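You operate a simulated robot arm through the tools that you are given. There is no shell and no other tool. Be economical: measure what you need, move in short steps, check, and stop when the job is done.

You run a simulated robot arm. Do the job below in one go: nothing can be reset, and whatever is moved stays where it is left.

TASK
File the report and switch off the printer, computer and monitor.
Fine: the report goes in the grey tray; fold the flap up.

It is judged by the outcome, as a careful person would: the job done as asked, and still so three seconds after it is handed in. It fails if anything else is knocked over, pushed out of place, dropped, spilled or broken. Flat cloth is picked up by pressing the open fingertips on it (5 to 10 N) and closing them slowly along it; thin cloth reads only 2 to 8 mm in the jaws.

THE ROBOT
A 7-joint arm with a two-finger parallel gripper on a trunk, on a base that drives. Base frame: it is fixed to the floor where the robot stands at the start and does not move with it; the origin is under the middle of the robot, x ahead of it, y to its left, z up. Units: cm, rad, N and s.
Its first joint turns from -2.007 to 2.007 rad. Places, roughly: computer [60, -30, 110]; computer power button [40, -20, 100]; eject button [40, -30, 120]; keyboard down key [50, -90, 90]; keyboard enter key [50, -80, 90]; keyboard new key [60, -70, 90]; keyboard page key [60, -90, 90]; keyboard print key [60, -80, 90]; keyboard rinse key [60, -70, 90]; keyboard run key [60, -60, 90]; keyboard save key [60, -80, 90]; keyboard stop key [60, -60, 90]; keyboard up key [50, -90, 90]; monitor [80, -80, 110]; monitor power button [70, -80, 100]; mouse wheel [30, -110, 90]. Payload 3.91 kg.
The tool frame sits at the grasp point between the pads (the TCP): z along the fingers, y along the line on which they close. The tips reach 3 cm beyond it. Largest opening 11 cm; finger width 2, thickness 1; the body of the gripper, 4.8 by 11.2 cm, starts 5.5 cm behind the TCP.
Orientation is told as [roll, pitch, yaw] about the base's x, y, z axes, in that order, counted from this pose: with the fingers straight down and closing along the base's y, the tool's x points along the base's -x, its y along +y and its z along -z.

THE INTERFACE
- The arm moves only by the tool step_arm. Its argument "series" is a list of rows, each an object of numbers (a shift or turn left out is 0, a gripper value left out holds the last): "dx", "dy", "dz": the shift along the tool's x, y, z in units of 100 mm (1.0 is 100 mm); "ax", "ay", "az": the turn, a rotation vector about the tool's x, y, z in units of 45 degrees (1.0 is 45 degrees); "grip": the finger opening in cm, from 0 to 11. In form: [{"dx": .., "dy": .., "dz": .., "ax": .., "ay": .., "az": .., "grip": ..}, ...]. A call has 1 to 20 rows; each row is the pose to reach, as a shift and turn from the pose commanded when the call began, along the tool's axes at that moment. A call with a number of a shift or a turn outside -1 to 1 is refused whole. Rows are played at 5 a second. More than 5 cm and 0.15 rad between two rows, or a gripper value outside its range, and nothing of the call is played. A pose out of reach is approached as far as the arm can. The call stops where the force on the tool passes 40 N (or 10 N more than at its start, if that is more) or the arm is blocked; 0.2 s more then pass. Each finger travels about 10.8 cm/s and halts on what it meets, pressing with about 45 N; the grip force reading is that of the motor and also rises with nothing between the fingers. The clock runs only during rows and for 0.2 s after the last one: add rows that repeat a pose to give the fingers time. It gives the time, the measured TCP pose, the force on the tool (base axes), the opening and the grip force at its end, in the units of the frame above (readings bear some noise), with the torque about the TCP (base axes, N m) and any sound that the robot's microphone picked up, and new pictures: "show" is both (left out), scene, wrist or none.
- Cameras (640 x 400 px; columns grow to the right, rows downward): "scene" is now at [3.21, 14.44, 169.66]; the picture's right is [-0.09, -1.00, 0.00], its down [-0.73, 0.07, -0.68] and it looks along [0.68, -0.06, -0.73] (base axes); focal length 277 px, centre (320, 200). "wrist" rides on the gripper at [7.2, 1.7, -10.3] in the tool frame; the picture's right is [-0.23, 0.97, 0.00], its down [-0.76, -0.18, -0.62] and it looks along [-0.61, -0.14, 0.78] (tool axes); focal length 222 px, centre (320, 200). There is no depth. A picture from a camera that has moved, and an enlarged one, comes with that camera's place and axes in the base frame and with its lens. The place of the scene camera against the robot may be out by one fixed shift of up to 2.5 cm in any direction.
- lift_body(by): slides the trunk up (or, below 0, down) by that many cm; the arm and the scene camera ride with it, the base frame stays. It gives what a move gives, with no picture.
- roll_base(legs): drives the robot by 1 to 6 legs, each [ahead, turn to the left] in cm and rad, along the robot's own axes; the way and the turn of a leg run together, so that a leg with both is an arc; at most 150 cm and 3.142 rad a leg. The arm and the cameras ride along, it lands a little off, and it stops where it bumps. It gives what a move gives, and a new picture of the scene camera.
- pan_tilt(pan, tilt): turns the head with the scene camera to pan (to the left, within 2.705 rad either way) and tilt (down, from -0.506 to 1.204), counted from straight ahead of the robot. It gives what a move gives, and a new picture of the scene camera.
- inspect(camera, box): a new picture of the part [left, top, right, bottom] of that camera's present view, enlarged. No time passes.
- sign_off(): hands the job in; it is judged then, once.

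Work in short steps. Places have to be worked out from the pictures, the camera data and where the tool is seen: move nearer, look again, correct. Check each grasp and each placing, and mend what went wrong. You have 120 turns and 260 pictures in all, those below and enlarged ones among them. Open the gripper and draw the arm clear of the work before you hand the job in, unless the task says otherwise; then end with one line.

The tools are called after "Call:" as name(argument=value, ...) on one line, values as JSON. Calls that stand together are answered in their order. step_arm: Moves the arm, as the interface text tells. Its arguments: {"type":"object","properties":{"series":{"type":"array"},"show":{"type":"string","enum":["both","scene","wrist","none"]}},"required":["series"]} The other tools are called the same way: lift_body (by) slides the trunk up or down; roll_base (legs) drives the base; pan_tilt (pan, tilt) turns the head that bears the scene camera; inspect (camera, box) takes an enlarged picture of a part of a camera's view; sign_off () hands the job in.

At the start:

```text
t: 0.0
position: [46.07, -10.01, 125.44]
orientation: [0.0, 0.0, -0.004]
force: [0.4, -0.2, -0.1]
moment: [-0.02, 0.02, -0.01]
opening: 10.98
gripper_force: 0.0
trunk travel left (down, up): [-82.5, 16.5]
robot x, y, heading: [0.06, 0.38, -0.001]
head pan, tilt: [-0.093, 0.82]
```

scene: 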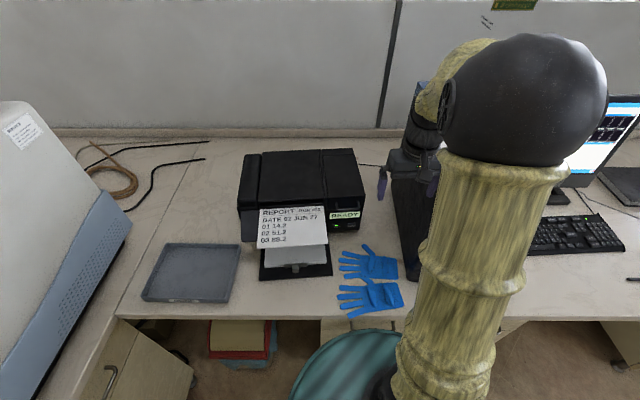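
wrist: 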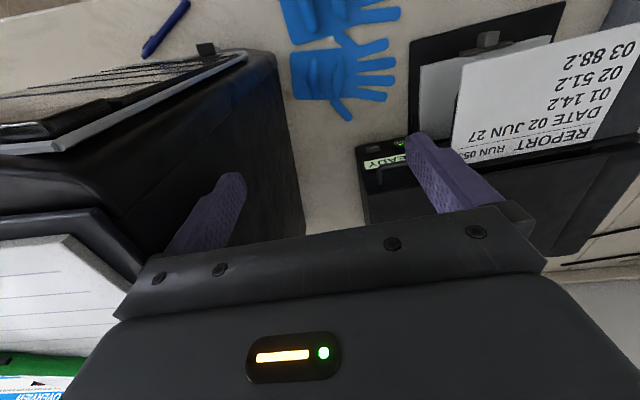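

I begin by enlarging the printer area and looking at the computer and monitor.

Call:
inspect(camera="scene", box=[130, 130, 410, 305])

Call:
pan_tilt(pan=-0.8, tilt=0.7)

```text
2.29 times, centred on (270, 218) of scene
camera zoom: at [3.21, 14.44, 169.66], right [-0.09, -1.0, 0.0], down [-0.73, 0.07, -0.68], along [0.68, -0.06, -0.73], focal length 632 px, centre (434, 160)
```

zoom: 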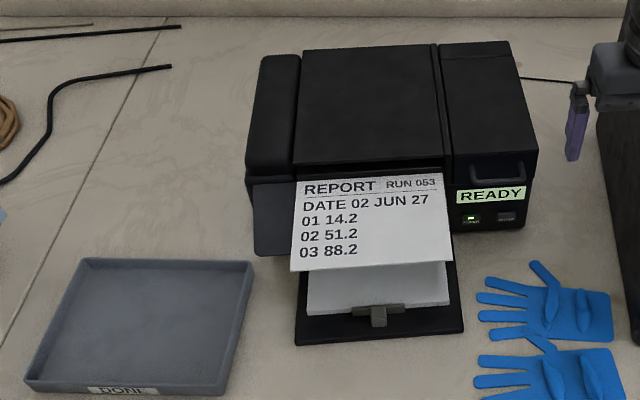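

```text
t: 1.1
position: [45.99, -10.05, 125.45]
orientation: [0.0, 0.0, -0.004]
force: [-0.6, 0.6, -0.1]
moment: [0.01, 0.04, 0.02]
opening: 10.99
gripper_force: 0.0
trunk travel left (down, up): [-82.5, 16.5]
robot x, y, heading: [-0.42, -0.15, 0.002]
head pan, tilt: [-0.799, 0.7]
camera scene: at [1.2, 9.09, 170.65], right [-0.72, -0.7, 0.0], down [-0.45, 0.46, -0.76], along [0.53, -0.55, -0.64], focal length 277 px, centre (320, 200)
```

scene: 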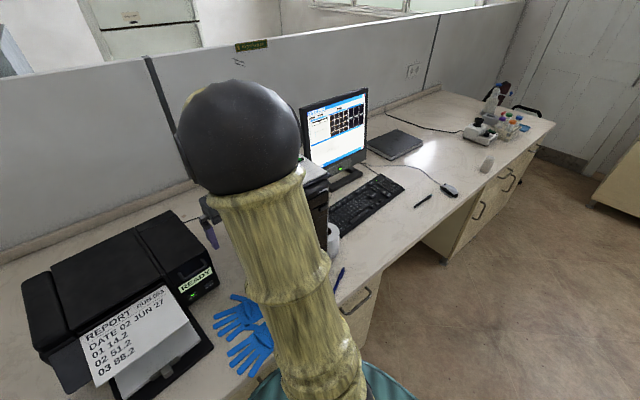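

The arm hides the computer. I enlarge the screen and look at the rest.

Call:
inspect(camera="scene", box=[290, 80, 450, 180])

Call:
inspect(camera="wrist", box=[340, 0, 640, 190])

Call:
inspect(camera="wrist", box=[0, 0, 320, 200])

```text
4.00 times, centred on (370, 130) of scene
camera zoom: at [1.2, 9.09, 170.65], right [-0.72, -0.7, 0.0], down [-0.45, 0.46, -0.76], along [0.53, -0.55, -0.64], focal length 1106 px, centre (120, 480)
```

zoom: 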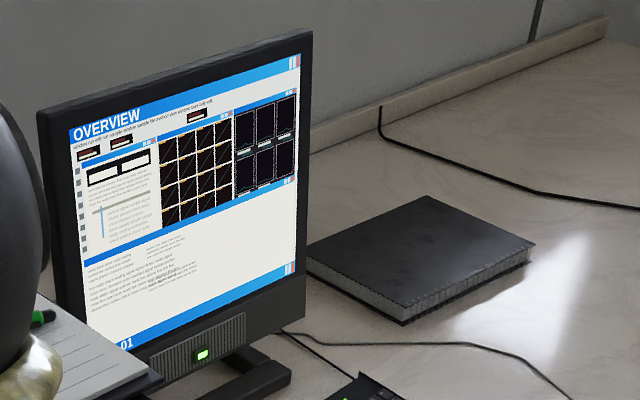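

```text
2.11 times, centred on (490, 95) of wrist
camera zoom: at [38.85, -8.15, 135.83], right [0.23, 0.97, 0.0], down [0.76, -0.18, 0.62], along [0.61, -0.14, -0.78], focal length 468 px, centre (-38, 421)
```

zoom: 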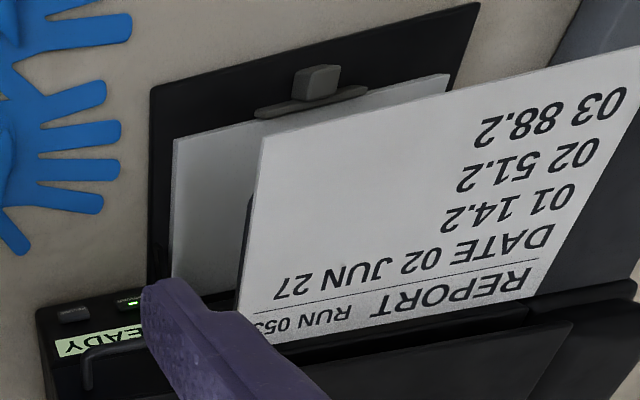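

```text
2.00 times, centred on (160, 100) of wrist
camera zoom: at [38.85, -8.15, 135.83], right [0.23, 0.97, 0.0], down [0.76, -0.18, 0.62], along [0.61, -0.14, -0.78], focal length 444 px, centre (640, 400)
```

zoom: 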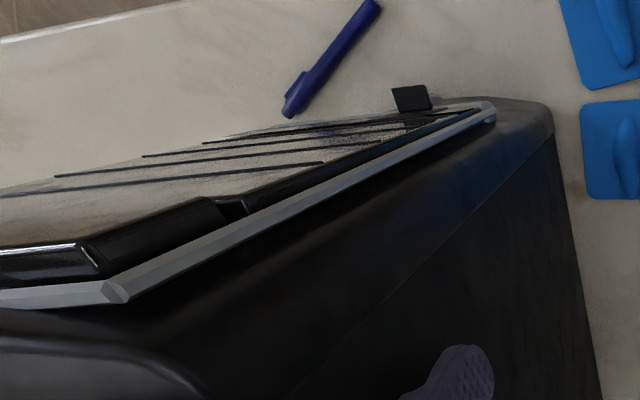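

The report's sheet sits roughly at x 47–58, y 8–28, z≈104, and the READY panel near (63,-4,97). I move the arm left for a frontal wrist view.

Call:
step_arm(series=[{"dy": 0.4, "dx": 0.2}, {"dy": 0.8, "dx": 0.4}, {"dy": 1.0, "dx": 0.6}], show="none")

Call:
step_arm(series=[{"dy": 0.4, "dx": 0.2}, {"dy": 0.8, "dx": 0.4}, {"dy": 1.0, "dx": 0.4}], show="both")

```text
t: 1.9
position: [39.97, 0.17, 125.61]
orientation: [-0.001, -0.002, -0.004]
force: [-0.8, 0.2, 0.3]
moment: [0.04, -0.02, 0.0]
opening: 11.03
gripper_force: 0.0
trunk travel left (down, up): [-82.5, 16.5]
robot x, y, heading: [0.11, 0.08, -0.003]
head pan, tilt: [-0.799, 0.7]
```

```text
t: 2.7
position: [36.17, 10.12, 125.54]
orientation: [-0.002, -0.001, -0.007]
force: [-0.4, 0.4, 0.9]
moment: [-0.02, -0.02, 0.0]
opening: 10.99
gripper_force: 0.0
trunk travel left (down, up): [-82.5, 16.5]
robot x, y, heading: [0.24, 0.05, -0.001]
head pan, tilt: [-0.799, 0.7]
camera scene: at [1.22, 9.15, 170.65], right [-0.72, -0.7, 0.0], down [-0.45, 0.46, -0.77], along [0.53, -0.55, -0.64], focal length 277 px, centre (320, 200)
camera wrist: at [28.97, 11.98, 135.86], right [0.23, 0.97, 0.0], down [0.76, -0.18, 0.62], along [0.61, -0.14, -0.78], focal length 222 px, centre (320, 200)
```

scene: 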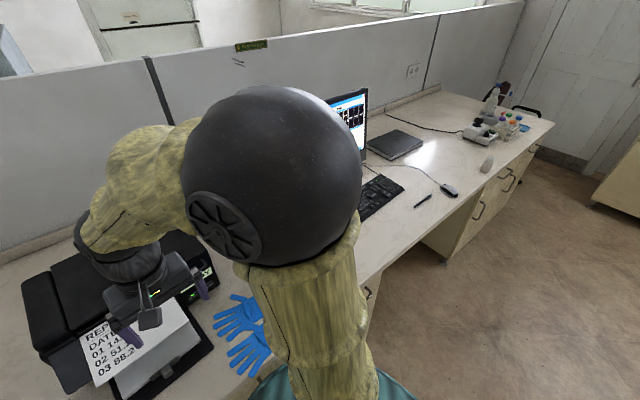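
wrist: 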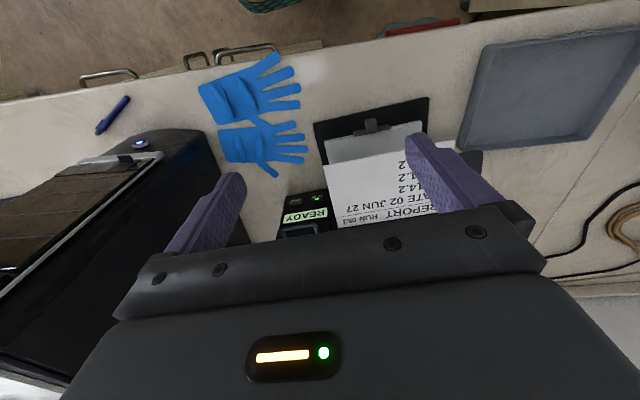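

I enlarge the wrist view over printer and tray.

Call:
inspect(camera="wrist", box=[260, 80, 460, 250])

Call:
inspect(camera="wrist", box=[0, 80, 220, 220])

Call:
inspect(camera="wrist", box=[430, 10, 640, 170])

```text
2.35 times, centred on (360, 165) of wrist
camera zoom: at [28.97, 11.98, 135.86], right [0.23, 0.97, 0.0], down [0.76, -0.18, 0.62], along [0.61, -0.14, -0.78], focal length 523 px, centre (226, 282)
```

zoom: 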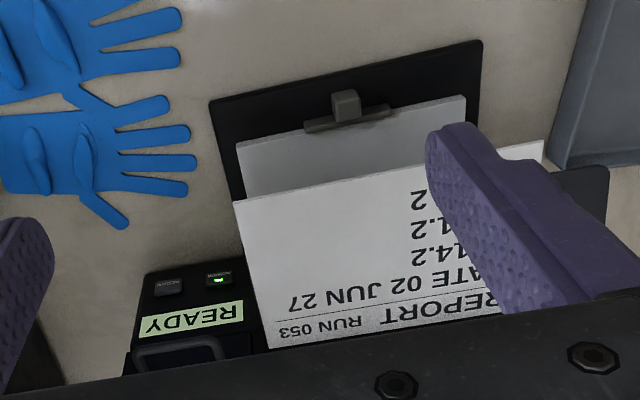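

```text
2.86 times, centred on (110, 150) of wrist
camera zoom: at [28.97, 11.98, 135.86], right [0.23, 0.97, 0.0], down [0.76, -0.18, 0.62], along [0.61, -0.14, -0.78], focal length 635 px, centre (920, 343)
```

zoom: 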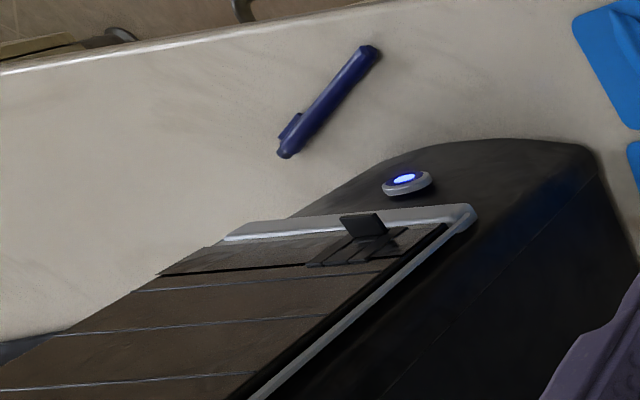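

```text
2.50 times, centred on (535, 90) of wrist
camera zoom: at [28.97, 11.98, 135.86], right [0.23, 0.97, 0.0], down [0.76, -0.18, 0.62], along [0.61, -0.14, -0.78], focal length 555 px, centre (-218, 475)
```

zoom: 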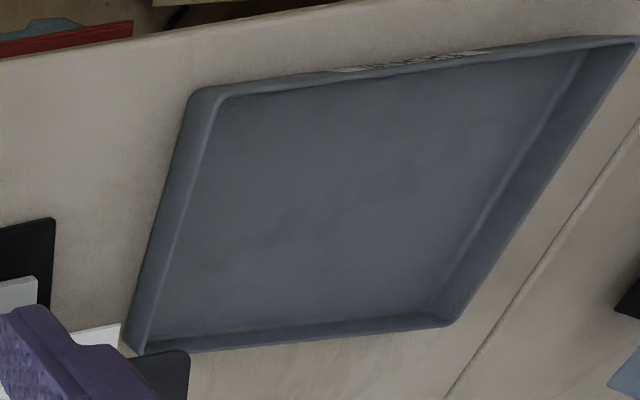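

The report's front edge is at about x 47, y 8.4–29, z 104, sloping up into the printer at z 108. It overhangs a panel, probably the flap. The tray is around x 39–60, y 39–66. I back the base off for room, then turn the tool to point forward.

Call:
roll_base(legs=[[-16, 0]])

Call:
step_arm(series=[{"ay": -0.18}, {"ay": -0.36}, {"ay": -0.54}, {"ay": -0.72}, {"ay": -0.9}, {"ay": -1.0}], show="none")

Call:
step_arm(series=[{"ay": -0.18}, {"ay": -0.36}, {"ay": -0.54}, {"ay": -0.72}, {"ay": -0.9}, {"ay": -1.0}], show="both")

```text
t: 4.1
position: [19.93, 10.02, 125.71]
orientation: [-0.002, -0.003, -0.005]
force: [-0.9, 0.3, 0.3]
moment: [0.0, -0.05, -0.01]
opening: 11.0
gripper_force: 0.2
trunk travel left (down, up): [-82.5, 16.5]
robot x, y, heading: [-16.35, 0.1, -0.001]
head pan, tilt: [-0.799, 0.7]
camera scene: at [-15.07, 9.08, 170.65], right [-0.72, -0.7, 0.0], down [-0.45, 0.46, -0.77], along [0.53, -0.55, -0.64], focal length 277 px, centre (320, 200)
```

scene: 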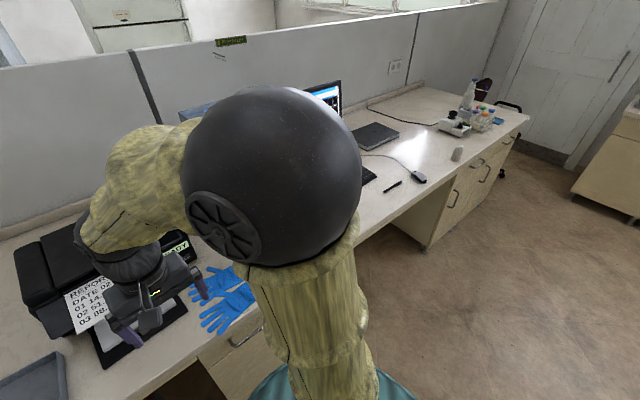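

```text
t: 5.5
position: [22.28, 11.65, 127.96]
orientation: [0.0, -0.785, -0.001]
force: [0.0, 0.5, -1.0]
moment: [-0.01, -0.01, 0.02]
opening: 10.99
gripper_force: 0.0
out of reach, approached as far as the arm can: row 5, 6
trunk travel left (down, up): [-82.5, 16.5]
robot x, y, heading: [-15.99, 0.03, -0.002]
head pan, tilt: [-0.799, 0.7]
```

```text
t: 6.9
position: [29.31, 20.07, 130.52]
orientation: [0.556, -1.57, -0.561]
force: [-0.4, 1.0, -0.4]
moment: [0.01, -0.01, -0.03]
opening: 11.0
gripper_force: 0.2
out of reach, approached as far as the arm can: row 1, 2, 3, 4, 5, 6
trunk travel left (down, up): [-82.5, 16.5]
robot x, y, heading: [-15.8, 0.46, -0.0]
head pan, tilt: [-0.799, 0.7]
camera scene: at [-14.75, 9.17, 170.65], right [-0.72, -0.7, 0.0], down [-0.45, 0.46, -0.76], along [0.53, -0.55, -0.64], focal length 277 px, centre (320, 200)
camera wrist: at [18.93, 21.97, 123.25], right [0.0, 0.97, 0.23], down [-0.62, -0.17, 0.76], along [0.78, -0.15, 0.61], focal length 222 px, centre (320, 200)
```

scene: 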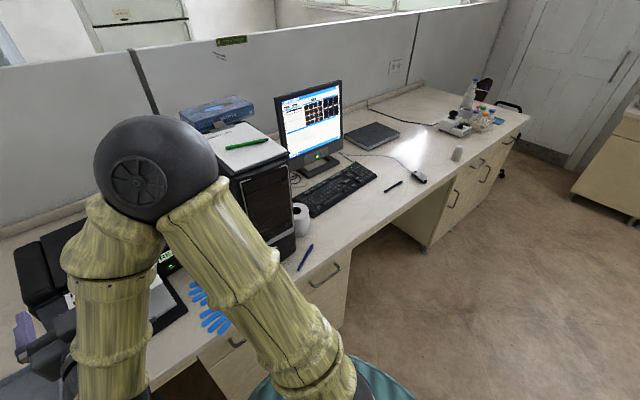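
wrist: 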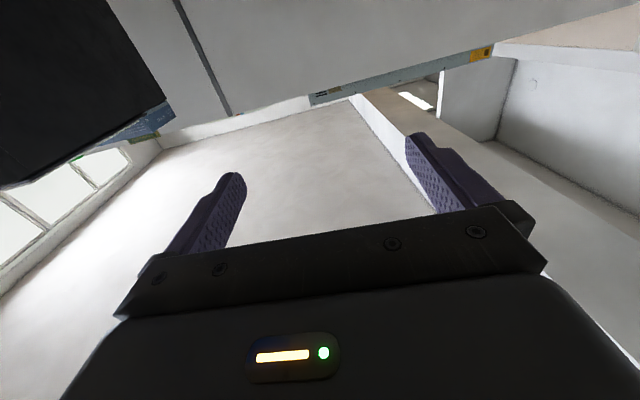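

The tool now points forward. I roll it about its own axis so the fingers close vertically, moving ahead for reach (still well above everything).

Call:
step_arm(series=[{"az": 0.18, "dz": 0.1}, {"az": 0.36, "dz": 0.2}, {"az": 0.54, "dz": 0.3}, {"az": 0.72, "dz": 0.4}, {"az": 0.9, "dz": 0.4}, {"az": 1.0, "dz": 0.4}], show="none")

Call:
step_arm(series=[{"az": 0.18}, {"az": 0.36}, {"az": 0.54}, {"az": 0.72}, {"az": 0.9}, {"az": 1.0}], show="both")

```text
t: 8.3
position: [33.36, 19.81, 130.64]
orientation: [1.571, -0.782, -1.577]
force: [-0.4, 0.5, -0.1]
moment: [0.01, -0.01, -0.02]
opening: 10.98
gripper_force: 0.0
trunk travel left (down, up): [-82.5, 16.5]
robot x, y, heading: [-16.06, -0.15, 0.001]
head pan, tilt: [-0.799, 0.7]
```

```text
t: 9.7
position: [37.2, 17.64, 134.6]
orientation: [1.551, -0.007, -1.565]
force: [-0.1, 0.8, 0.1]
moment: [0.01, 0.0, -0.01]
opening: 11.0
gripper_force: 0.0
out of reach, approached as far as the arm can: row 2, 3, 4, 5, 6
trunk travel left (down, up): [-82.5, 16.5]
robot x, y, heading: [-15.9, -0.0, -0.0]
head pan, tilt: [-0.799, 0.7]
camera scene: at [-14.79, 9.08, 170.65], right [-0.72, -0.7, 0.0], down [-0.45, 0.46, -0.76], along [0.53, -0.55, -0.64], focal length 277 px, centre (320, 200)
camera wrist: at [26.87, 24.95, 136.36], right [0.02, -0.22, 0.98], down [-0.62, -0.77, -0.16], along [0.78, -0.6, -0.15], focal length 222 px, centre (320, 200)
```

scene: 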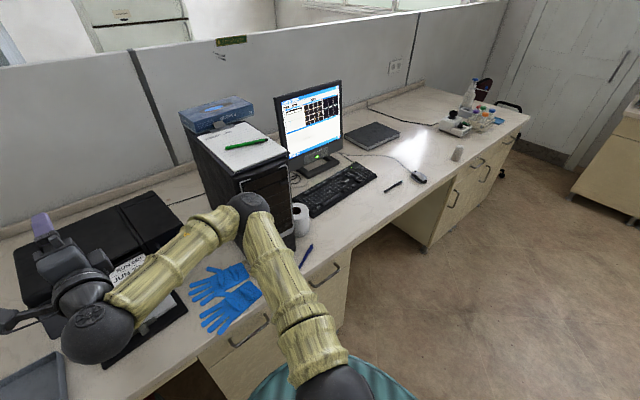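
wrist: 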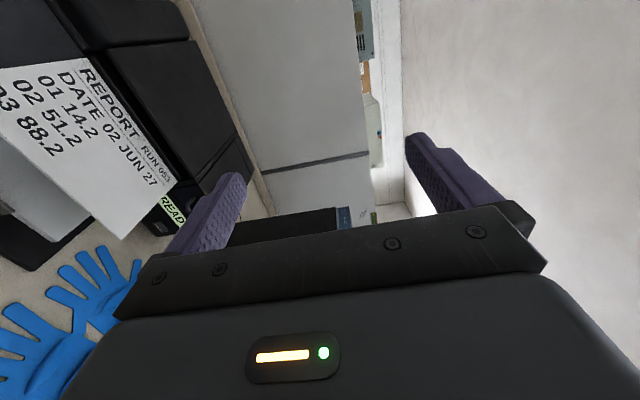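

The fingers close vertically now, but the elbow is close to the computer. I want the base about 20 cm further left, so I check the floor behind first.

Call:
pan_tilt(pan=2.6, tilt=0.6)

Call:
pan_tilt(pan=-2.4, tilt=0.6)

Call:
pan_tilt(pan=0.3, tilt=0.8)

```text
t: 12.6
position: [37.11, 17.66, 134.61]
orientation: [1.554, -0.01, -1.564]
force: [0.1, -0.3, 0.0]
moment: [0.02, 0.04, 0.02]
opening: 11.01
gripper_force: 0.0
trunk travel left (down, up): [-82.5, 16.5]
robot x, y, heading: [-16.25, -0.25, 0.005]
head pan, tilt: [2.601, 0.6]
camera scene: at [-28.33, 19.73, 171.51], right [0.52, 0.86, 0.0], down [0.48, -0.29, -0.83], along [-0.71, 0.43, -0.56], focal length 277 px, centre (320, 200)
```

scene: 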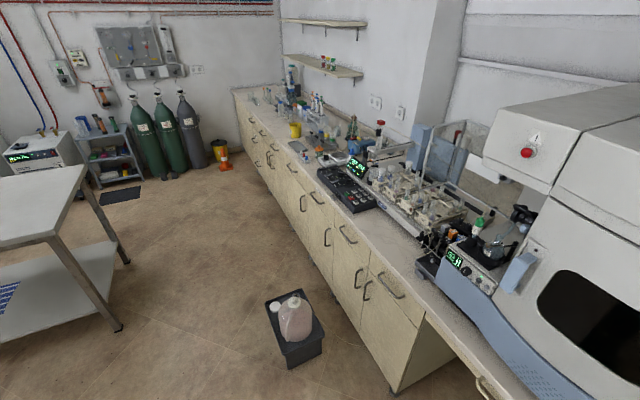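

```text
t: 16.5
position: [37.19, 17.63, 134.57]
orientation: [1.553, -0.008, -1.565]
force: [-0.7, 0.3, -1.2]
moment: [0.0, 0.02, 0.02]
opening: 10.99
gripper_force: 0.1
trunk travel left (down, up): [-82.5, 16.5]
robot x, y, heading: [-16.56, -0.11, 0.004]
head pan, tilt: [-2.4, 0.6]
camera scene: at [-27.27, 9.2, 171.51], right [-0.68, 0.74, 0.0], down [0.42, 0.38, -0.83], along [-0.61, -0.56, -0.56], focal length 277 px, centre (320, 200)
```

scene: 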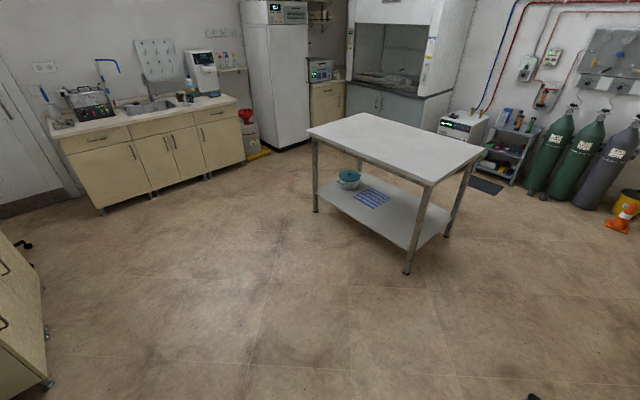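

```text
t: 18.9
position: [37.08, 17.66, 134.51]
orientation: [1.553, -0.009, -1.566]
force: [-0.9, 0.2, -0.4]
moment: [-0.02, 0.0, 0.01]
opening: 11.03
gripper_force: 0.2
trunk travel left (down, up): [-82.5, 16.5]
robot x, y, heading: [-16.06, -0.14, -0.002]
head pan, tilt: [0.3, 0.799]
camera scene: at [-13.05, 17.55, 169.82], right [0.3, -0.96, 0.0], down [-0.69, -0.21, -0.7], along [0.67, 0.21, -0.72], focal length 277 px, centre (320, 200)
```

scene: 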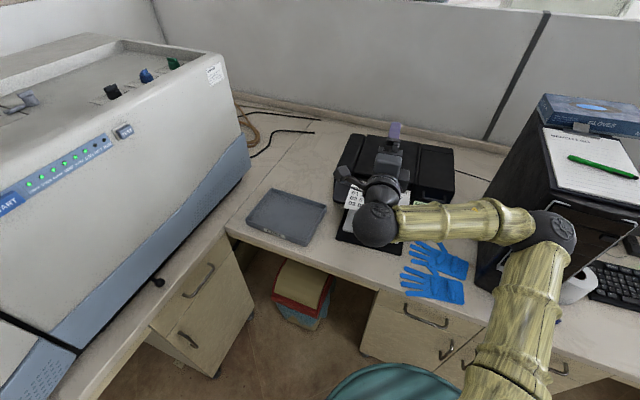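

The floor is clear behind, with the bin far off. I shift the base left about 20 cm by backing at an angle.

Call:
roll_base(legs=[[-12, 0], [0, -0.6], [-35, 0], [0, 0.6], [38, 0]])

```text
t: 27.3
position: [34.69, 37.19, 134.51]
orientation: [1.553, -0.01, -1.568]
force: [1.0, 0.4, -0.6]
moment: [-0.03, -0.02, 0.04]
opening: 11.01
gripper_force: 0.1
trunk travel left (down, up): [-82.5, 16.5]
robot x, y, heading: [-18.8, 19.47, -0.001]
head pan, tilt: [0.3, 0.799]
camera scene: at [-15.55, 37.09, 169.82], right [0.3, -0.96, 0.0], down [-0.69, -0.21, -0.7], along [0.67, 0.21, -0.72], focal length 277 px, centre (320, 200)
```

scene: 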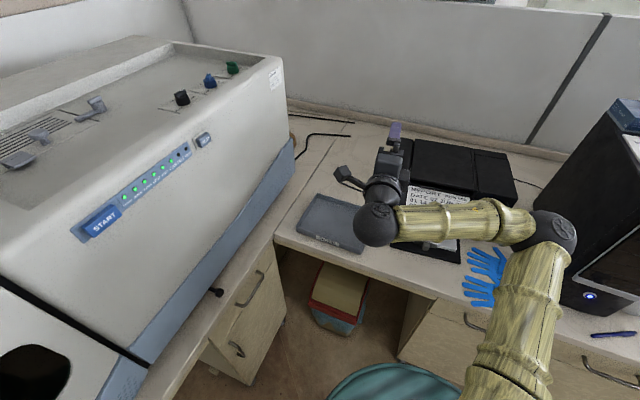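

Base is at (-19,19.5). I bring the tool to y≈19 and lower the trunk to approach the report height.

Call:
step_arm(series=[{"dx": -0.4}, {"dx": -0.8}, {"dx": -1.0}], show="none")

Call:
step_arm(series=[{"dx": -0.4}, {"dx": -0.8}], show="none")

Call:
lift_body(by=-25)

Call:
step_arm(series=[{"dz": 0.01}], show="both")

```text
t: 28.1
position: [34.64, 27.02, 134.76]
orientation: [1.552, -0.01, -1.569]
force: [-0.9, 0.5, 0.5]
moment: [-0.04, 0.02, 0.01]
opening: 10.99
gripper_force: 0.1
trunk travel left (down, up): [-82.5, 16.5]
robot x, y, heading: [-18.74, 19.77, -0.001]
head pan, tilt: [0.3, 0.799]
```

```text
t: 28.7
position: [34.63, 19.09, 134.91]
orientation: [1.553, -0.009, -1.565]
force: [-0.1, 0.5, 0.4]
moment: [-0.02, -0.03, 0.04]
opening: 11.0
gripper_force: 0.1
trunk travel left (down, up): [-82.5, 16.5]
robot x, y, heading: [-18.67, 19.81, -0.005]
head pan, tilt: [0.3, 0.799]
```

```text
t: 31.3
position: [34.58, 19.16, 109.73]
orientation: [1.554, -0.009, -1.567]
force: [0.0, 0.7, 0.0]
moment: [0.0, 0.02, 0.01]
opening: 10.96
gripper_force: 0.0
trunk travel left (down, up): [-57.5, 41.5]
robot x, y, heading: [-18.38, 19.13, 0.003]
head pan, tilt: [0.3, 0.799]
```

```text
t: 31.7
position: [34.73, 19.13, 109.79]
orientation: [1.553, -0.009, -1.567]
force: [0.1, -0.6, -0.1]
moment: [0.02, -0.02, 0.0]
opening: 11.01
gripper_force: 0.1
trunk travel left (down, up): [-57.5, 41.5]
robot x, y, heading: [-18.7, 19.37, 0.003]
head pan, tilt: [0.3, 0.799]
camera scene: at [-15.62, 37.09, 144.83], right [0.3, -0.96, 0.0], down [-0.69, -0.21, -0.7], along [0.67, 0.21, -0.72], focal length 277 px, centre (320, 200)
camera wrist: at [24.48, 26.51, 111.55], right [0.02, -0.22, 0.98], down [-0.62, -0.77, -0.16], along [0.78, -0.61, -0.15], focal length 222 px, centre (320, 200)
```

scene: 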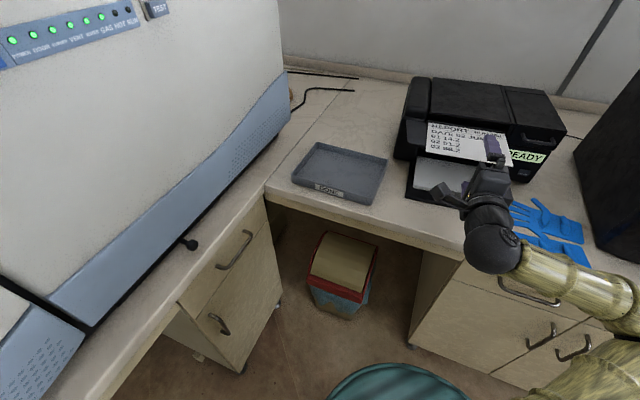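
wrist: 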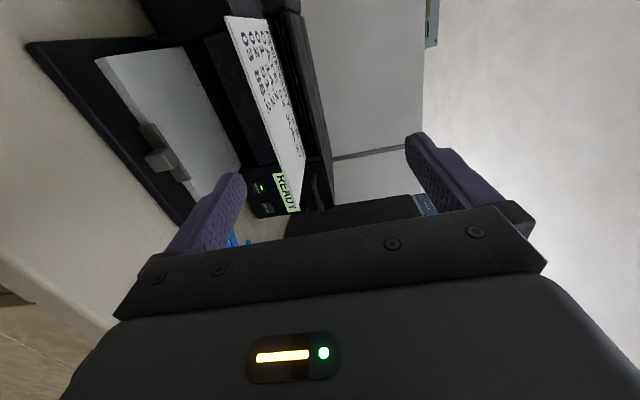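

I enlarge the printer front from this new angle.

Call:
inspect(camera="wrist", box=[80, 0, 350, 220])

Call:
inspect(camera="scene", box=[380, 70, 580, 220])

```text
1.82 times, centred on (215, 110) of wrist
camera zoom: at [24.48, 26.51, 111.55], right [0.02, -0.22, 0.98], down [-0.62, -0.77, -0.16], along [0.78, -0.61, -0.15], focal length 404 px, centre (511, 364)
```

zoom: 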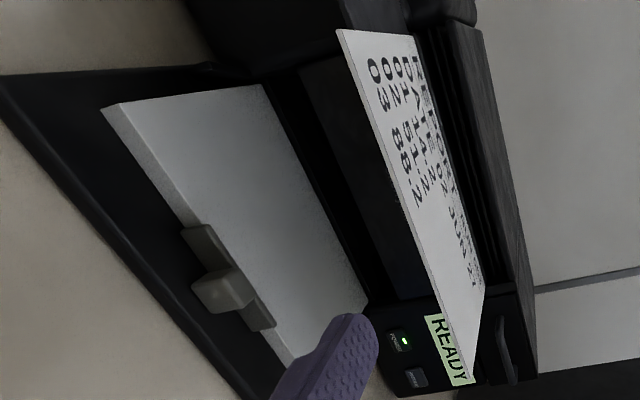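

```text
2.67 times, centred on (480, 145) of scene
camera zoom: at [-15.62, 37.09, 144.83], right [0.3, -0.96, 0.0], down [-0.69, -0.21, -0.7], along [0.67, 0.21, -0.72], focal length 738 px, centre (-107, 347)
```

zoom: 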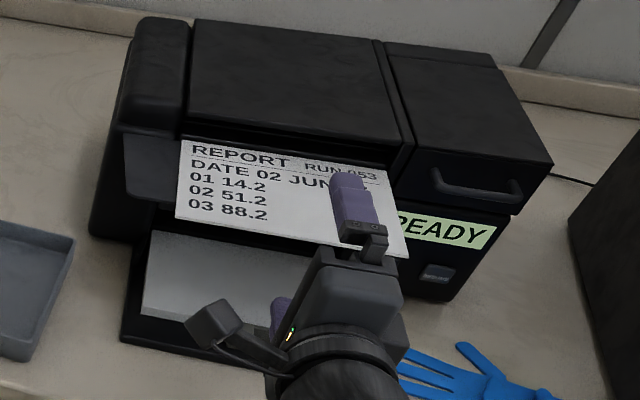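

The geometry matches my estimates within a centimetre. I tilt the tool 20° up to match the sheet's slope and go to a point 6 cm short of grasping, opening 6 cm.

Call:
step_arm(series=[{"ax": -0.1, "dz": 0.12, "dy": -0.2, "grip": 6}, {"ax": -0.2, "dz": 0.25, "dy": -0.4}, {"ax": -0.3, "dz": 0.37, "dy": -0.6}, {"ax": -0.44, "dz": 0.5, "dy": -0.81, "dx": -0.04}, {"ax": -0.44, "dz": 0.6, "dy": -0.81, "dx": -0.04}], show="both")

```text
t: 33.1
position: [32.69, 18.32, 124.96]
orientation: [2.237, -0.237, -1.375]
force: [-0.7, 1.1, -0.2]
moment: [0.09, -0.01, -0.04]
opening: 5.98
gripper_force: 0.0
out of reach, approached as far as the arm can: row 1, 2, 3, 4, 5
trunk travel left (down, up): [-57.5, 41.5]
robot x, y, heading: [-18.63, 19.7, 0.002]
head pan, tilt: [0.3, 0.799]
stopped in row 5: the arm was blocked; the commanded pose is now the measured one
camera scene: at [-15.63, 37.15, 144.83], right [0.29, -0.96, 0.0], down [-0.69, -0.21, -0.7], along [0.67, 0.2, -0.72], focal length 277 px, centre (320, 200)
camera wrist: at [22.55, 22.35, 118.37], right [-0.58, -0.16, 0.8], down [-0.21, -0.92, -0.33], along [0.79, -0.36, 0.5], focal length 222 px, centre (320, 200)
```

scene: 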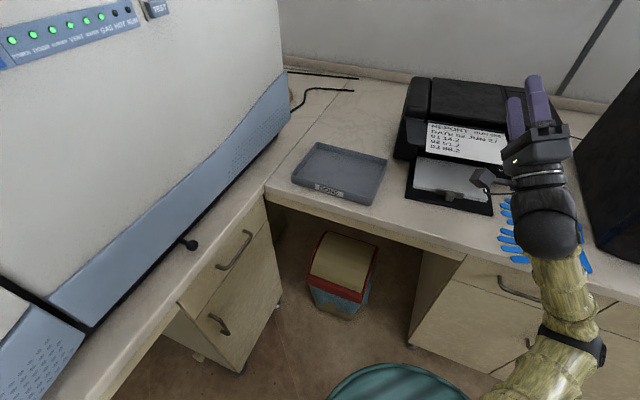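
wrist: 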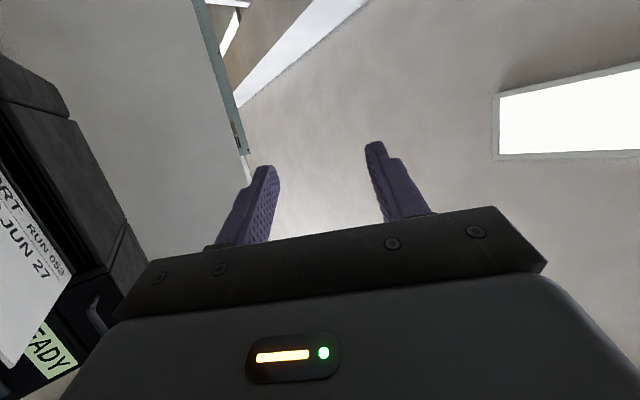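

The joint limits prevent that posture (seemingly the wrist roll). I roll the tool the other way by 180°, in this clear space, so the camera ends on the right.

Call:
step_arm(series=[{"az": -0.18}, {"az": -0.36}, {"az": -0.54}, {"az": -0.72}, {"az": -0.9}, {"az": -1.0}], show="none")

Call:
step_arm(series=[{"az": -0.18}, {"az": -0.36}, {"az": -0.54}, {"az": -0.72}, {"az": -0.9}, {"az": -1.0}], show="none")

Call:
step_arm(series=[{"az": -0.18}, {"az": -0.36}, {"az": -0.54}, {"az": -0.72}, {"az": -0.9}, {"az": -1.0}], show="none")

Call:
step_arm(series=[{"az": -0.18}, {"az": -0.36}, {"az": -0.54}, {"az": -0.72}, {"az": -0.9}, {"az": -1.0}], show="scene")

```text
t: 34.5
position: [32.78, 18.36, 125.05]
orientation: [2.585, -0.786, -2.037]
force: [0.1, 0.8, 0.2]
moment: [0.03, -0.01, 0.03]
opening: 6.01
gripper_force: 0.0
trunk travel left (down, up): [-57.5, 41.5]
robot x, y, heading: [-18.75, 19.5, 0.005]
head pan, tilt: [0.3, 0.799]
```

```text
t: 35.9
position: [32.67, 18.37, 124.91]
orientation: [-2.764, -0.872, 3.046]
force: [-0.1, 0.2, -0.4]
moment: [0.03, 0.0, -0.01]
opening: 5.99
gripper_force: 0.0
trunk travel left (down, up): [-57.5, 41.5]
robot x, y, heading: [-18.25, 19.51, 0.001]
head pan, tilt: [0.3, 0.799]
```

```text
t: 37.3
position: [32.72, 18.25, 124.97]
orientation: [-2.274, -0.381, 2.254]
force: [0.4, -0.4, 0.6]
moment: [-0.01, 0.01, 0.02]
opening: 6.01
gripper_force: 0.1
trunk travel left (down, up): [-57.5, 41.5]
robot x, y, heading: [-18.41, 19.27, -0.003]
head pan, tilt: [0.3, 0.799]
```

```text
t: 38.7
position: [32.68, 18.06, 124.96]
orientation: [-2.233, 0.239, 1.763]
force: [0.4, -0.4, 0.5]
moment: [0.02, -0.02, 0.0]
opening: 6.03
gripper_force: 0.1
trunk travel left (down, up): [-57.5, 41.5]
robot x, y, heading: [-18.49, 19.83, -0.003]
head pan, tilt: [0.3, 0.799]
camera scene: at [-15.6, 37.09, 144.83], right [0.29, -0.96, 0.0], down [-0.69, -0.21, -0.7], along [0.67, 0.21, -0.72], focal length 277 px, centre (320, 200)
```

scene: 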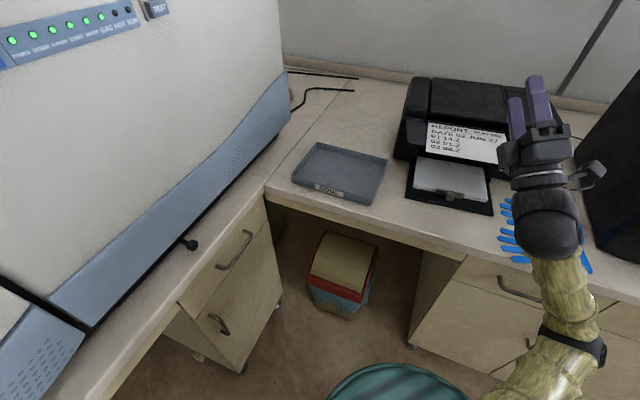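

Rolling works freely this way. I now turn the tool to the sheet-aligned attitude (pointing ahead, 20° up, closing across the sheet).

Call:
step_arm(series=[{"ax": -0.106, "ay": 0.09, "az": 0.037}, {"ax": -0.212, "ay": 0.18, "az": 0.074}, {"ax": -0.318, "ay": 0.27, "az": 0.111}, {"ax": -0.424, "ay": 0.361, "az": 0.148}, {"ax": -0.424, "ay": 0.361, "az": 0.148}], show="both")

```text
t: 39.9
position: [32.92, 17.94, 124.68]
orientation: [-1.913, -0.011, 1.572]
force: [-0.7, -0.8, 0.9]
moment: [0.01, 0.02, 0.01]
opening: 6.0
gripper_force: 0.0
out of reach, approached as far as the arm can: row 1, 2, 3
trunk travel left (down, up): [-57.5, 41.5]
robot x, y, heading: [-18.41, 19.61, 0.003]
head pan, tilt: [0.3, 0.799]
camera scene: at [-15.53, 37.02, 144.82], right [0.3, -0.96, 0.0], down [-0.69, -0.21, -0.7], along [0.67, 0.21, -0.72], focal length 277 px, centre (320, 200)
camera wrist: at [23.82, 10.81, 119.45], right [0.33, 0.24, -0.92], down [-0.65, 0.76, -0.03], along [0.69, 0.6, 0.4], focal length 222 px, centre (320, 200)
```

scene: 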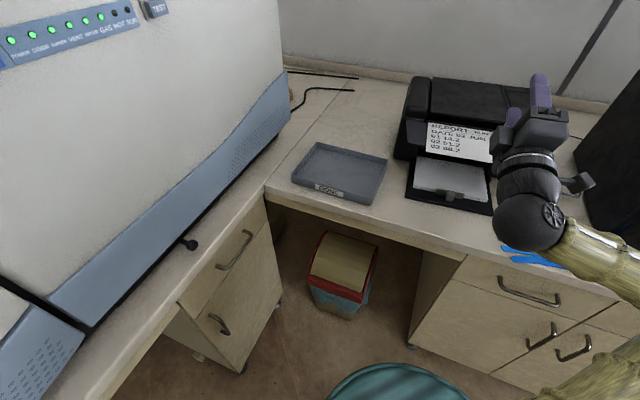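
wrist: 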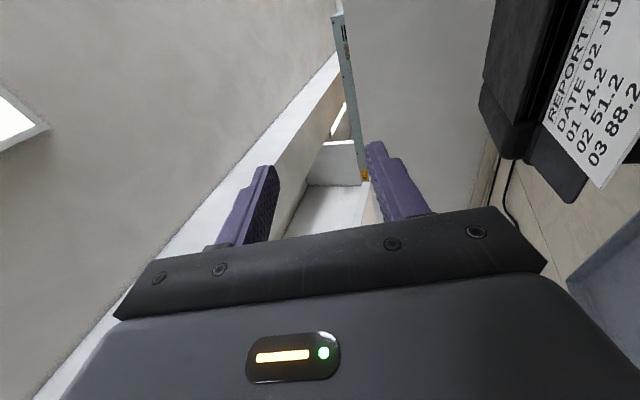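

The attitude is right. I try lowering by the arm itself along the tool's y (down) while watching reach.

Call:
step_arm(series=[{"dy": 0.25}, {"dy": 0.5}, {"dy": 0.75}, {"dy": 1.0}], show="scene")

```text
t: 40.9
position: [32.85, 18.07, 124.69]
orientation: [-1.913, -0.009, 1.572]
force: [0.6, 0.0, 0.0]
moment: [-0.01, -0.02, 0.01]
opening: 6.03
gripper_force: 0.1
out of reach, approached as far as the arm can: row 1, 2, 3, 4
trunk travel left (down, up): [-57.5, 41.5]
robot x, y, heading: [-18.83, 19.86, 0.006]
head pan, tilt: [0.3, 0.799]
camera scene: at [-15.6, 37.08, 144.83], right [0.29, -0.96, 0.0], down [-0.69, -0.21, -0.7], along [0.67, 0.21, -0.72], focal length 277 px, centre (320, 200)
```

scene: 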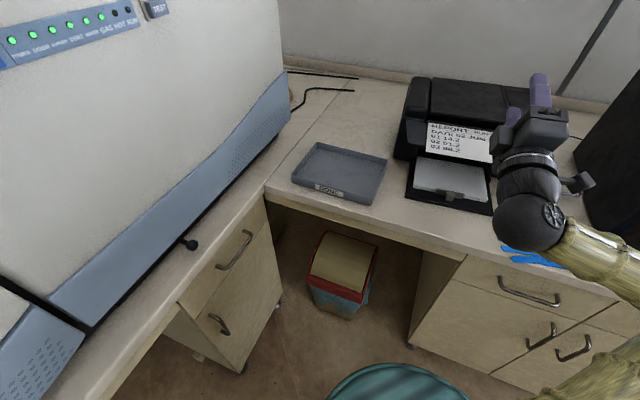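

Not lower here. I test whether extending forward gives more room downward.

Call:
step_arm(series=[{"dz": 0.3, "dy": 0.0}, {"dz": 0.6, "dy": 0.1}, {"dz": 0.9, "dy": 0.3}, {"dz": 0.9, "dy": 0.6}, {"dz": 0.9, "dy": 0.9}], show="scene")

```text
t: 42.1
position: [33.92, 17.87, 125.09]
orientation: [-1.915, -0.007, 1.572]
force: [0.6, -0.7, -0.1]
moment: [0.04, 0.01, -0.01]
opening: 6.0
gripper_force: 0.0
out of reach, approached as far as the arm can: row 1, 2, 3, 4, 5
trunk travel left (down, up): [-57.5, 41.5]
robot x, y, heading: [-18.81, 19.96, 0.003]
head pan, tilt: [0.3, 0.799]
camera scene: at [-15.6, 37.09, 144.83], right [0.29, -0.96, 0.0], down [-0.69, -0.21, -0.7], along [0.67, 0.21, -0.72], focal length 277 px, centre (320, 200)
```

scene: 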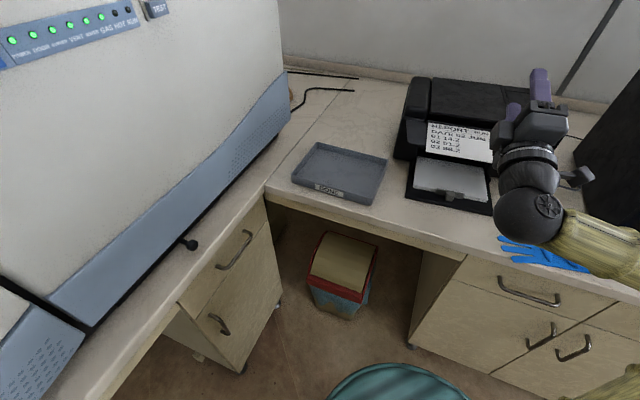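

The wrist is probably too near the robot's axis, so I back the base 17 cm further and then extend the arm.

Call:
roll_base(legs=[[-17, 0]])

Call:
step_arm(series=[{"dz": 0.3, "dy": 0.1}, {"dz": 0.6, "dy": 0.2}, {"dz": 0.9, "dy": 0.3}, {"dz": 1.0, "dy": 0.4}], show="none")

Call:
step_arm(series=[{"dz": 0.2, "dy": 0.3}, {"dz": 0.4, "dy": 0.6}, {"dz": 0.5, "dy": 0.9}], show="scene")

```text
t: 43.5
position: [16.68, 17.93, 125.08]
orientation: [-1.913, -0.01, 1.573]
force: [-1.0, -0.3, -0.7]
moment: [-0.01, 0.01, -0.02]
opening: 5.98
gripper_force: 0.0
trunk travel left (down, up): [-57.5, 41.5]
robot x, y, heading: [-35.8, 19.59, -0.004]
head pan, tilt: [0.3, 0.799]
camera scene: at [-32.6, 37.12, 144.83], right [0.29, -0.96, 0.0], down [-0.69, -0.21, -0.7], along [0.67, 0.2, -0.72], focal length 277 px, centre (320, 200)
```

scene: 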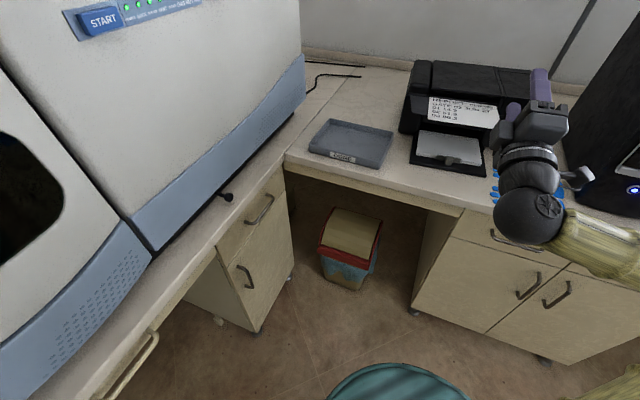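

```text
t: 44.5
position: [16.96, 17.86, 125.05]
orientation: [-1.913, -0.008, 1.573]
force: [-0.1, 0.2, -0.9]
moment: [-0.01, 0.01, 0.03]
opening: 6.0
gripper_force: 0.0
out of reach, approached as far as the arm can: row 1, 2, 3, 4
trunk travel left (down, up): [-57.5, 41.5]
robot x, y, heading: [-35.53, 19.31, 0.002]
head pan, tilt: [0.3, 0.799]
```

```text
t: 45.3
position: [16.79, 17.99, 125.1]
orientation: [-1.914, -0.008, 1.572]
force: [0.1, -0.3, 0.6]
moment: [-0.02, 0.02, 0.01]
opening: 5.97
gripper_force: 0.0
out of reach, approached as far as the arm can: row 1, 2, 3
trunk travel left (down, up): [-57.5, 41.5]
robot x, y, heading: [-35.08, 19.61, -0.001]
head pan, tilt: [0.3, 0.799]
camera scene: at [-32.55, 37.11, 144.83], right [0.29, -0.96, 0.0], down [-0.69, -0.21, -0.7], along [0.67, 0.2, -0.72], focal length 277 px, centre (320, 200)
```

scene: 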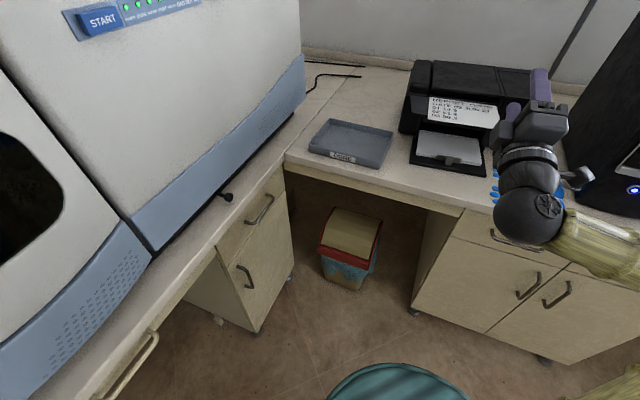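

Stuck at some joint limit; I look at the arm itself to understand its posture.

Call:
pan_tilt(pan=-0.6, tilt=0.9)

```text
t: 46.5
position: [16.77, 17.98, 125.02]
orientation: [-1.915, -0.009, 1.572]
force: [0.2, 0.2, 0.6]
moment: [-0.02, -0.02, 0.01]
opening: 6.01
gripper_force: 0.1
trunk travel left (down, up): [-57.5, 41.5]
robot x, y, heading: [-35.61, 19.53, -0.003]
head pan, tilt: [-0.6, 0.901]
camera scene: at [-34.04, 30.47, 144.04], right [-0.57, -0.82, 0.0], down [-0.65, 0.44, -0.62], along [0.51, -0.35, -0.78], focal length 277 px, centre (320, 200)
```

scene: 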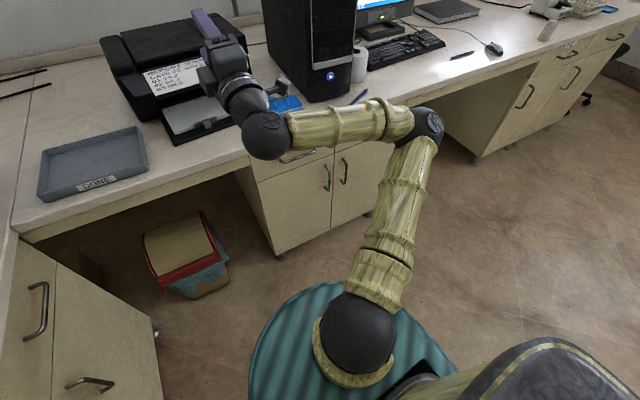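

The elbow lies out to the right with the forearm bent back. I undo: raise the trunk, roll and pitch back to tool-down, and then redo the pitch at a proper distance with the elbow up.

Call:
lift_body(by=25)

Call:
step_arm(series=[{"az": 0.18}, {"az": 0.36}, {"az": 0.54}, {"az": 0.72}, {"az": 0.9}, {"az": 1.0}], show="none")

Call:
step_arm(series=[{"az": 0.18}, {"az": 0.36}, {"az": 0.54}, {"az": 0.72}, {"az": 0.9}, {"az": 1.0}], show="none")

Call:
step_arm(series=[{"ay": 0.18}, {"ay": 0.36}, {"ay": 0.54}, {"ay": 0.72}, {"ay": 0.9}, {"ay": 1.0}], show="none")

Call:
step_arm(series=[{"ay": 0.18}, {"ay": 0.36}, {"ay": 0.54}, {"ay": 0.72}, {"ay": 0.9}, {"ay": 1.0}], show="scene")

```text
t: 49.1
position: [16.82, 17.91, 150.21]
orientation: [-1.913, -0.008, 1.573]
force: [0.8, 0.9, 0.4]
moment: [0.01, -0.01, -0.01]
opening: 5.99
gripper_force: 0.0
trunk travel left (down, up): [-82.5, 16.5]
robot x, y, heading: [-34.88, 19.71, -0.001]
head pan, tilt: [-0.6, 0.901]
```

```text
t: 50.5
position: [16.74, 17.93, 150.12]
orientation: [-2.044, -0.737, 1.9]
force: [0.1, -0.2, -0.1]
moment: [0.03, -0.04, 0.01]
opening: 6.01
gripper_force: 0.1
trunk travel left (down, up): [-82.5, 16.5]
robot x, y, heading: [-35.73, 19.84, -0.002]
head pan, tilt: [-0.6, 0.901]
```

```text
t: 51.9
position: [16.81, 17.84, 150.12]
orientation: [3.109, -1.229, -3.11]
force: [0.5, -0.3, -0.7]
moment: [-0.04, 0.0, -0.01]
opening: 5.99
gripper_force: 0.1
trunk travel left (down, up): [-82.5, 16.5]
robot x, y, heading: [-35.63, 19.86, -0.004]
head pan, tilt: [-0.6, 0.901]
```

```text
t: 53.3
position: [16.88, 17.97, 150.09]
orientation: [0.018, -1.128, -0.012]
force: [0.2, 0.5, -0.3]
moment: [-0.01, -0.01, 0.04]
opening: 5.96
gripper_force: 0.0
trunk travel left (down, up): [-82.5, 16.5]
robot x, y, heading: [-35.5, 19.69, -0.002]
head pan, tilt: [-0.6, 0.901]
```

```text
t: 54.7
position: [16.89, 17.97, 150.09]
orientation: [0.008, -0.341, 0.0]
force: [0.7, -0.3, 0.0]
moment: [0.03, 0.04, -0.01]
opening: 5.99
gripper_force: 0.0
trunk travel left (down, up): [-82.5, 16.5]
robot x, y, heading: [-35.71, 19.87, 0.001]
head pan, tilt: [-0.6, 0.901]
camera scene: at [-34.01, 30.49, 169.03], right [-0.57, -0.82, 0.0], down [-0.65, 0.44, -0.62], along [0.51, -0.35, -0.78], focal length 277 px, centre (320, 200)
```

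scene: 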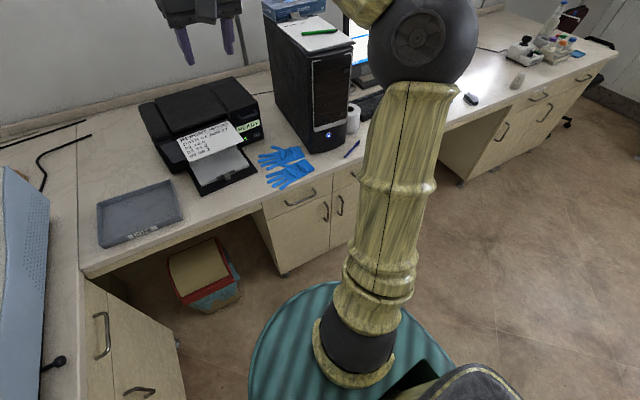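

Elbow is up again. I extend forward to about 65 cm from the axis and then pitch the tool up in stages.

Call:
step_arm(series=[{"dx": -0.25, "dz": 0.22}, {"dx": -0.5, "dz": 0.44}, {"dx": -0.75, "dz": 0.66}, {"dx": -0.96, "dz": 0.87}], show="none")

Call:
step_arm(series=[{"ay": -0.18}, {"ay": -0.36}, {"ay": -0.54}, {"ay": -0.72}, {"ay": -0.9}, {"ay": -1.0}], show="none")

Call:
step_arm(series=[{"ay": -0.18}, {"ay": -0.36}, {"ay": -0.54}, {"ay": -0.72}, {"ay": -0.9}, {"ay": -1.0}], show="scene")

```text
t: 55.7
position: [29.03, 18.03, 145.15]
orientation: [0.008, -0.342, 0.0]
force: [0.8, -0.4, -0.2]
moment: [0.01, 0.02, -0.03]
opening: 6.0
gripper_force: 0.1
trunk travel left (down, up): [-82.5, 16.5]
robot x, y, heading: [-35.48, 19.85, -0.003]
head pan, tilt: [-0.6, 0.901]
```

```text
t: 57.1
position: [28.78, 17.95, 145.25]
orientation: [0.018, -1.128, -0.015]
force: [-0.3, 0.3, -0.6]
moment: [0.0, 0.01, -0.02]
opening: 5.99
gripper_force: 0.1
trunk travel left (down, up): [-82.5, 16.5]
robot x, y, heading: [-35.34, 19.34, -0.003]
head pan, tilt: [-0.6, 0.901]
```

```text
t: 58.5
position: [28.83, 17.94, 145.07]
orientation: [3.118, -1.228, -3.119]
force: [-0.3, 0.4, 0.0]
moment: [-0.01, 0.02, -0.01]
opening: 5.99
gripper_force: 0.0
trunk travel left (down, up): [-82.5, 16.5]
robot x, y, heading: [-35.41, 19.6, -0.005]
head pan, tilt: [-0.6, 0.901]
camera scene: at [-34.01, 30.46, 169.04], right [-0.57, -0.82, 0.0], down [-0.65, 0.44, -0.62], along [0.51, -0.35, -0.78], focal length 277 px, centre (320, 200)
```

scene: 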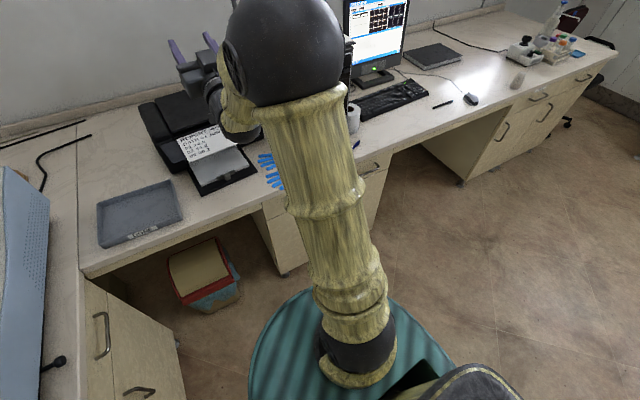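

Reached with the elbow up. Now roll 90° so the fingers close across the sheet.

Call:
step_arm(series=[{"az": -0.18}, {"az": -0.36}, {"az": -0.54}, {"az": -0.72}, {"az": -0.9}, {"az": -1.0}], show="none")

Call:
step_arm(series=[{"az": -0.18}, {"az": -0.36}, {"az": -0.54}, {"az": -0.72}, {"az": -0.9}, {"az": -1.0}], show="none")

Call:
lift_body(by=-25)

Call:
pan_tilt(pan=-0.2, tilt=0.8)

```text
t: 59.9
position: [28.82, 17.98, 145.1]
orientation: [-2.039, -0.734, 1.898]
force: [0.9, 0.0, 0.2]
moment: [0.02, 0.02, 0.02]
opening: 5.97
gripper_force: 0.0
trunk travel left (down, up): [-82.5, 16.5]
robot x, y, heading: [-35.42, 19.48, -0.001]
head pan, tilt: [-0.6, 0.901]
```

```text
t: 61.3
position: [28.9, 18.01, 145.1]
orientation: [-1.912, -0.005, 1.572]
force: [-0.1, 0.3, 0.0]
moment: [-0.04, 0.03, 0.0]
opening: 6.0
gripper_force: 0.0
trunk travel left (down, up): [-82.5, 16.5]
robot x, y, heading: [-35.34, 19.52, 0.0]
head pan, tilt: [-0.6, 0.901]
```

```text
t: 63.9
position: [28.7, 18.0, 120.21]
orientation: [-1.914, -0.006, 1.572]
force: [-0.9, -0.1, 0.3]
moment: [-0.01, 0.01, 0.0]
opening: 5.99
gripper_force: 0.0
trunk travel left (down, up): [-57.5, 41.5]
robot x, y, heading: [-35.55, 19.55, -0.006]
head pan, tilt: [-0.6, 0.901]
```

```text
t: 64.8
position: [28.8, 18.05, 120.13]
orientation: [-1.915, -0.007, 1.572]
force: [0.0, -0.2, -0.5]
moment: [-0.02, -0.02, 0.0]
opening: 6.03
gripper_force: 0.0
trunk travel left (down, up): [-57.5, 41.5]
robot x, y, heading: [-35.2, 19.54, 0.0]
head pan, tilt: [-0.201, 0.799]
camera scene: at [-32.36, 33.12, 144.82], right [-0.2, -0.98, 0.0], down [-0.7, 0.14, -0.7], along [0.68, -0.14, -0.72], focal length 277 px, centre (320, 200)
```

scene: 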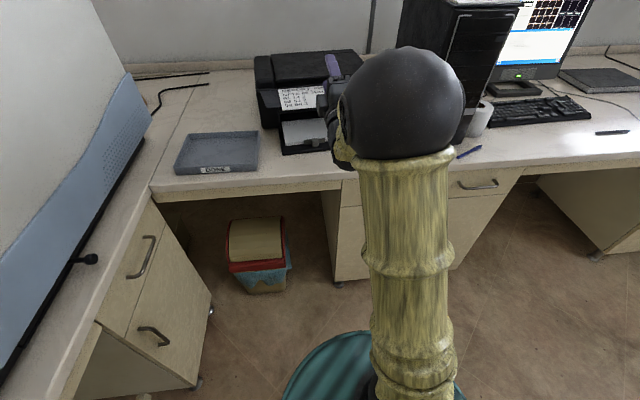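

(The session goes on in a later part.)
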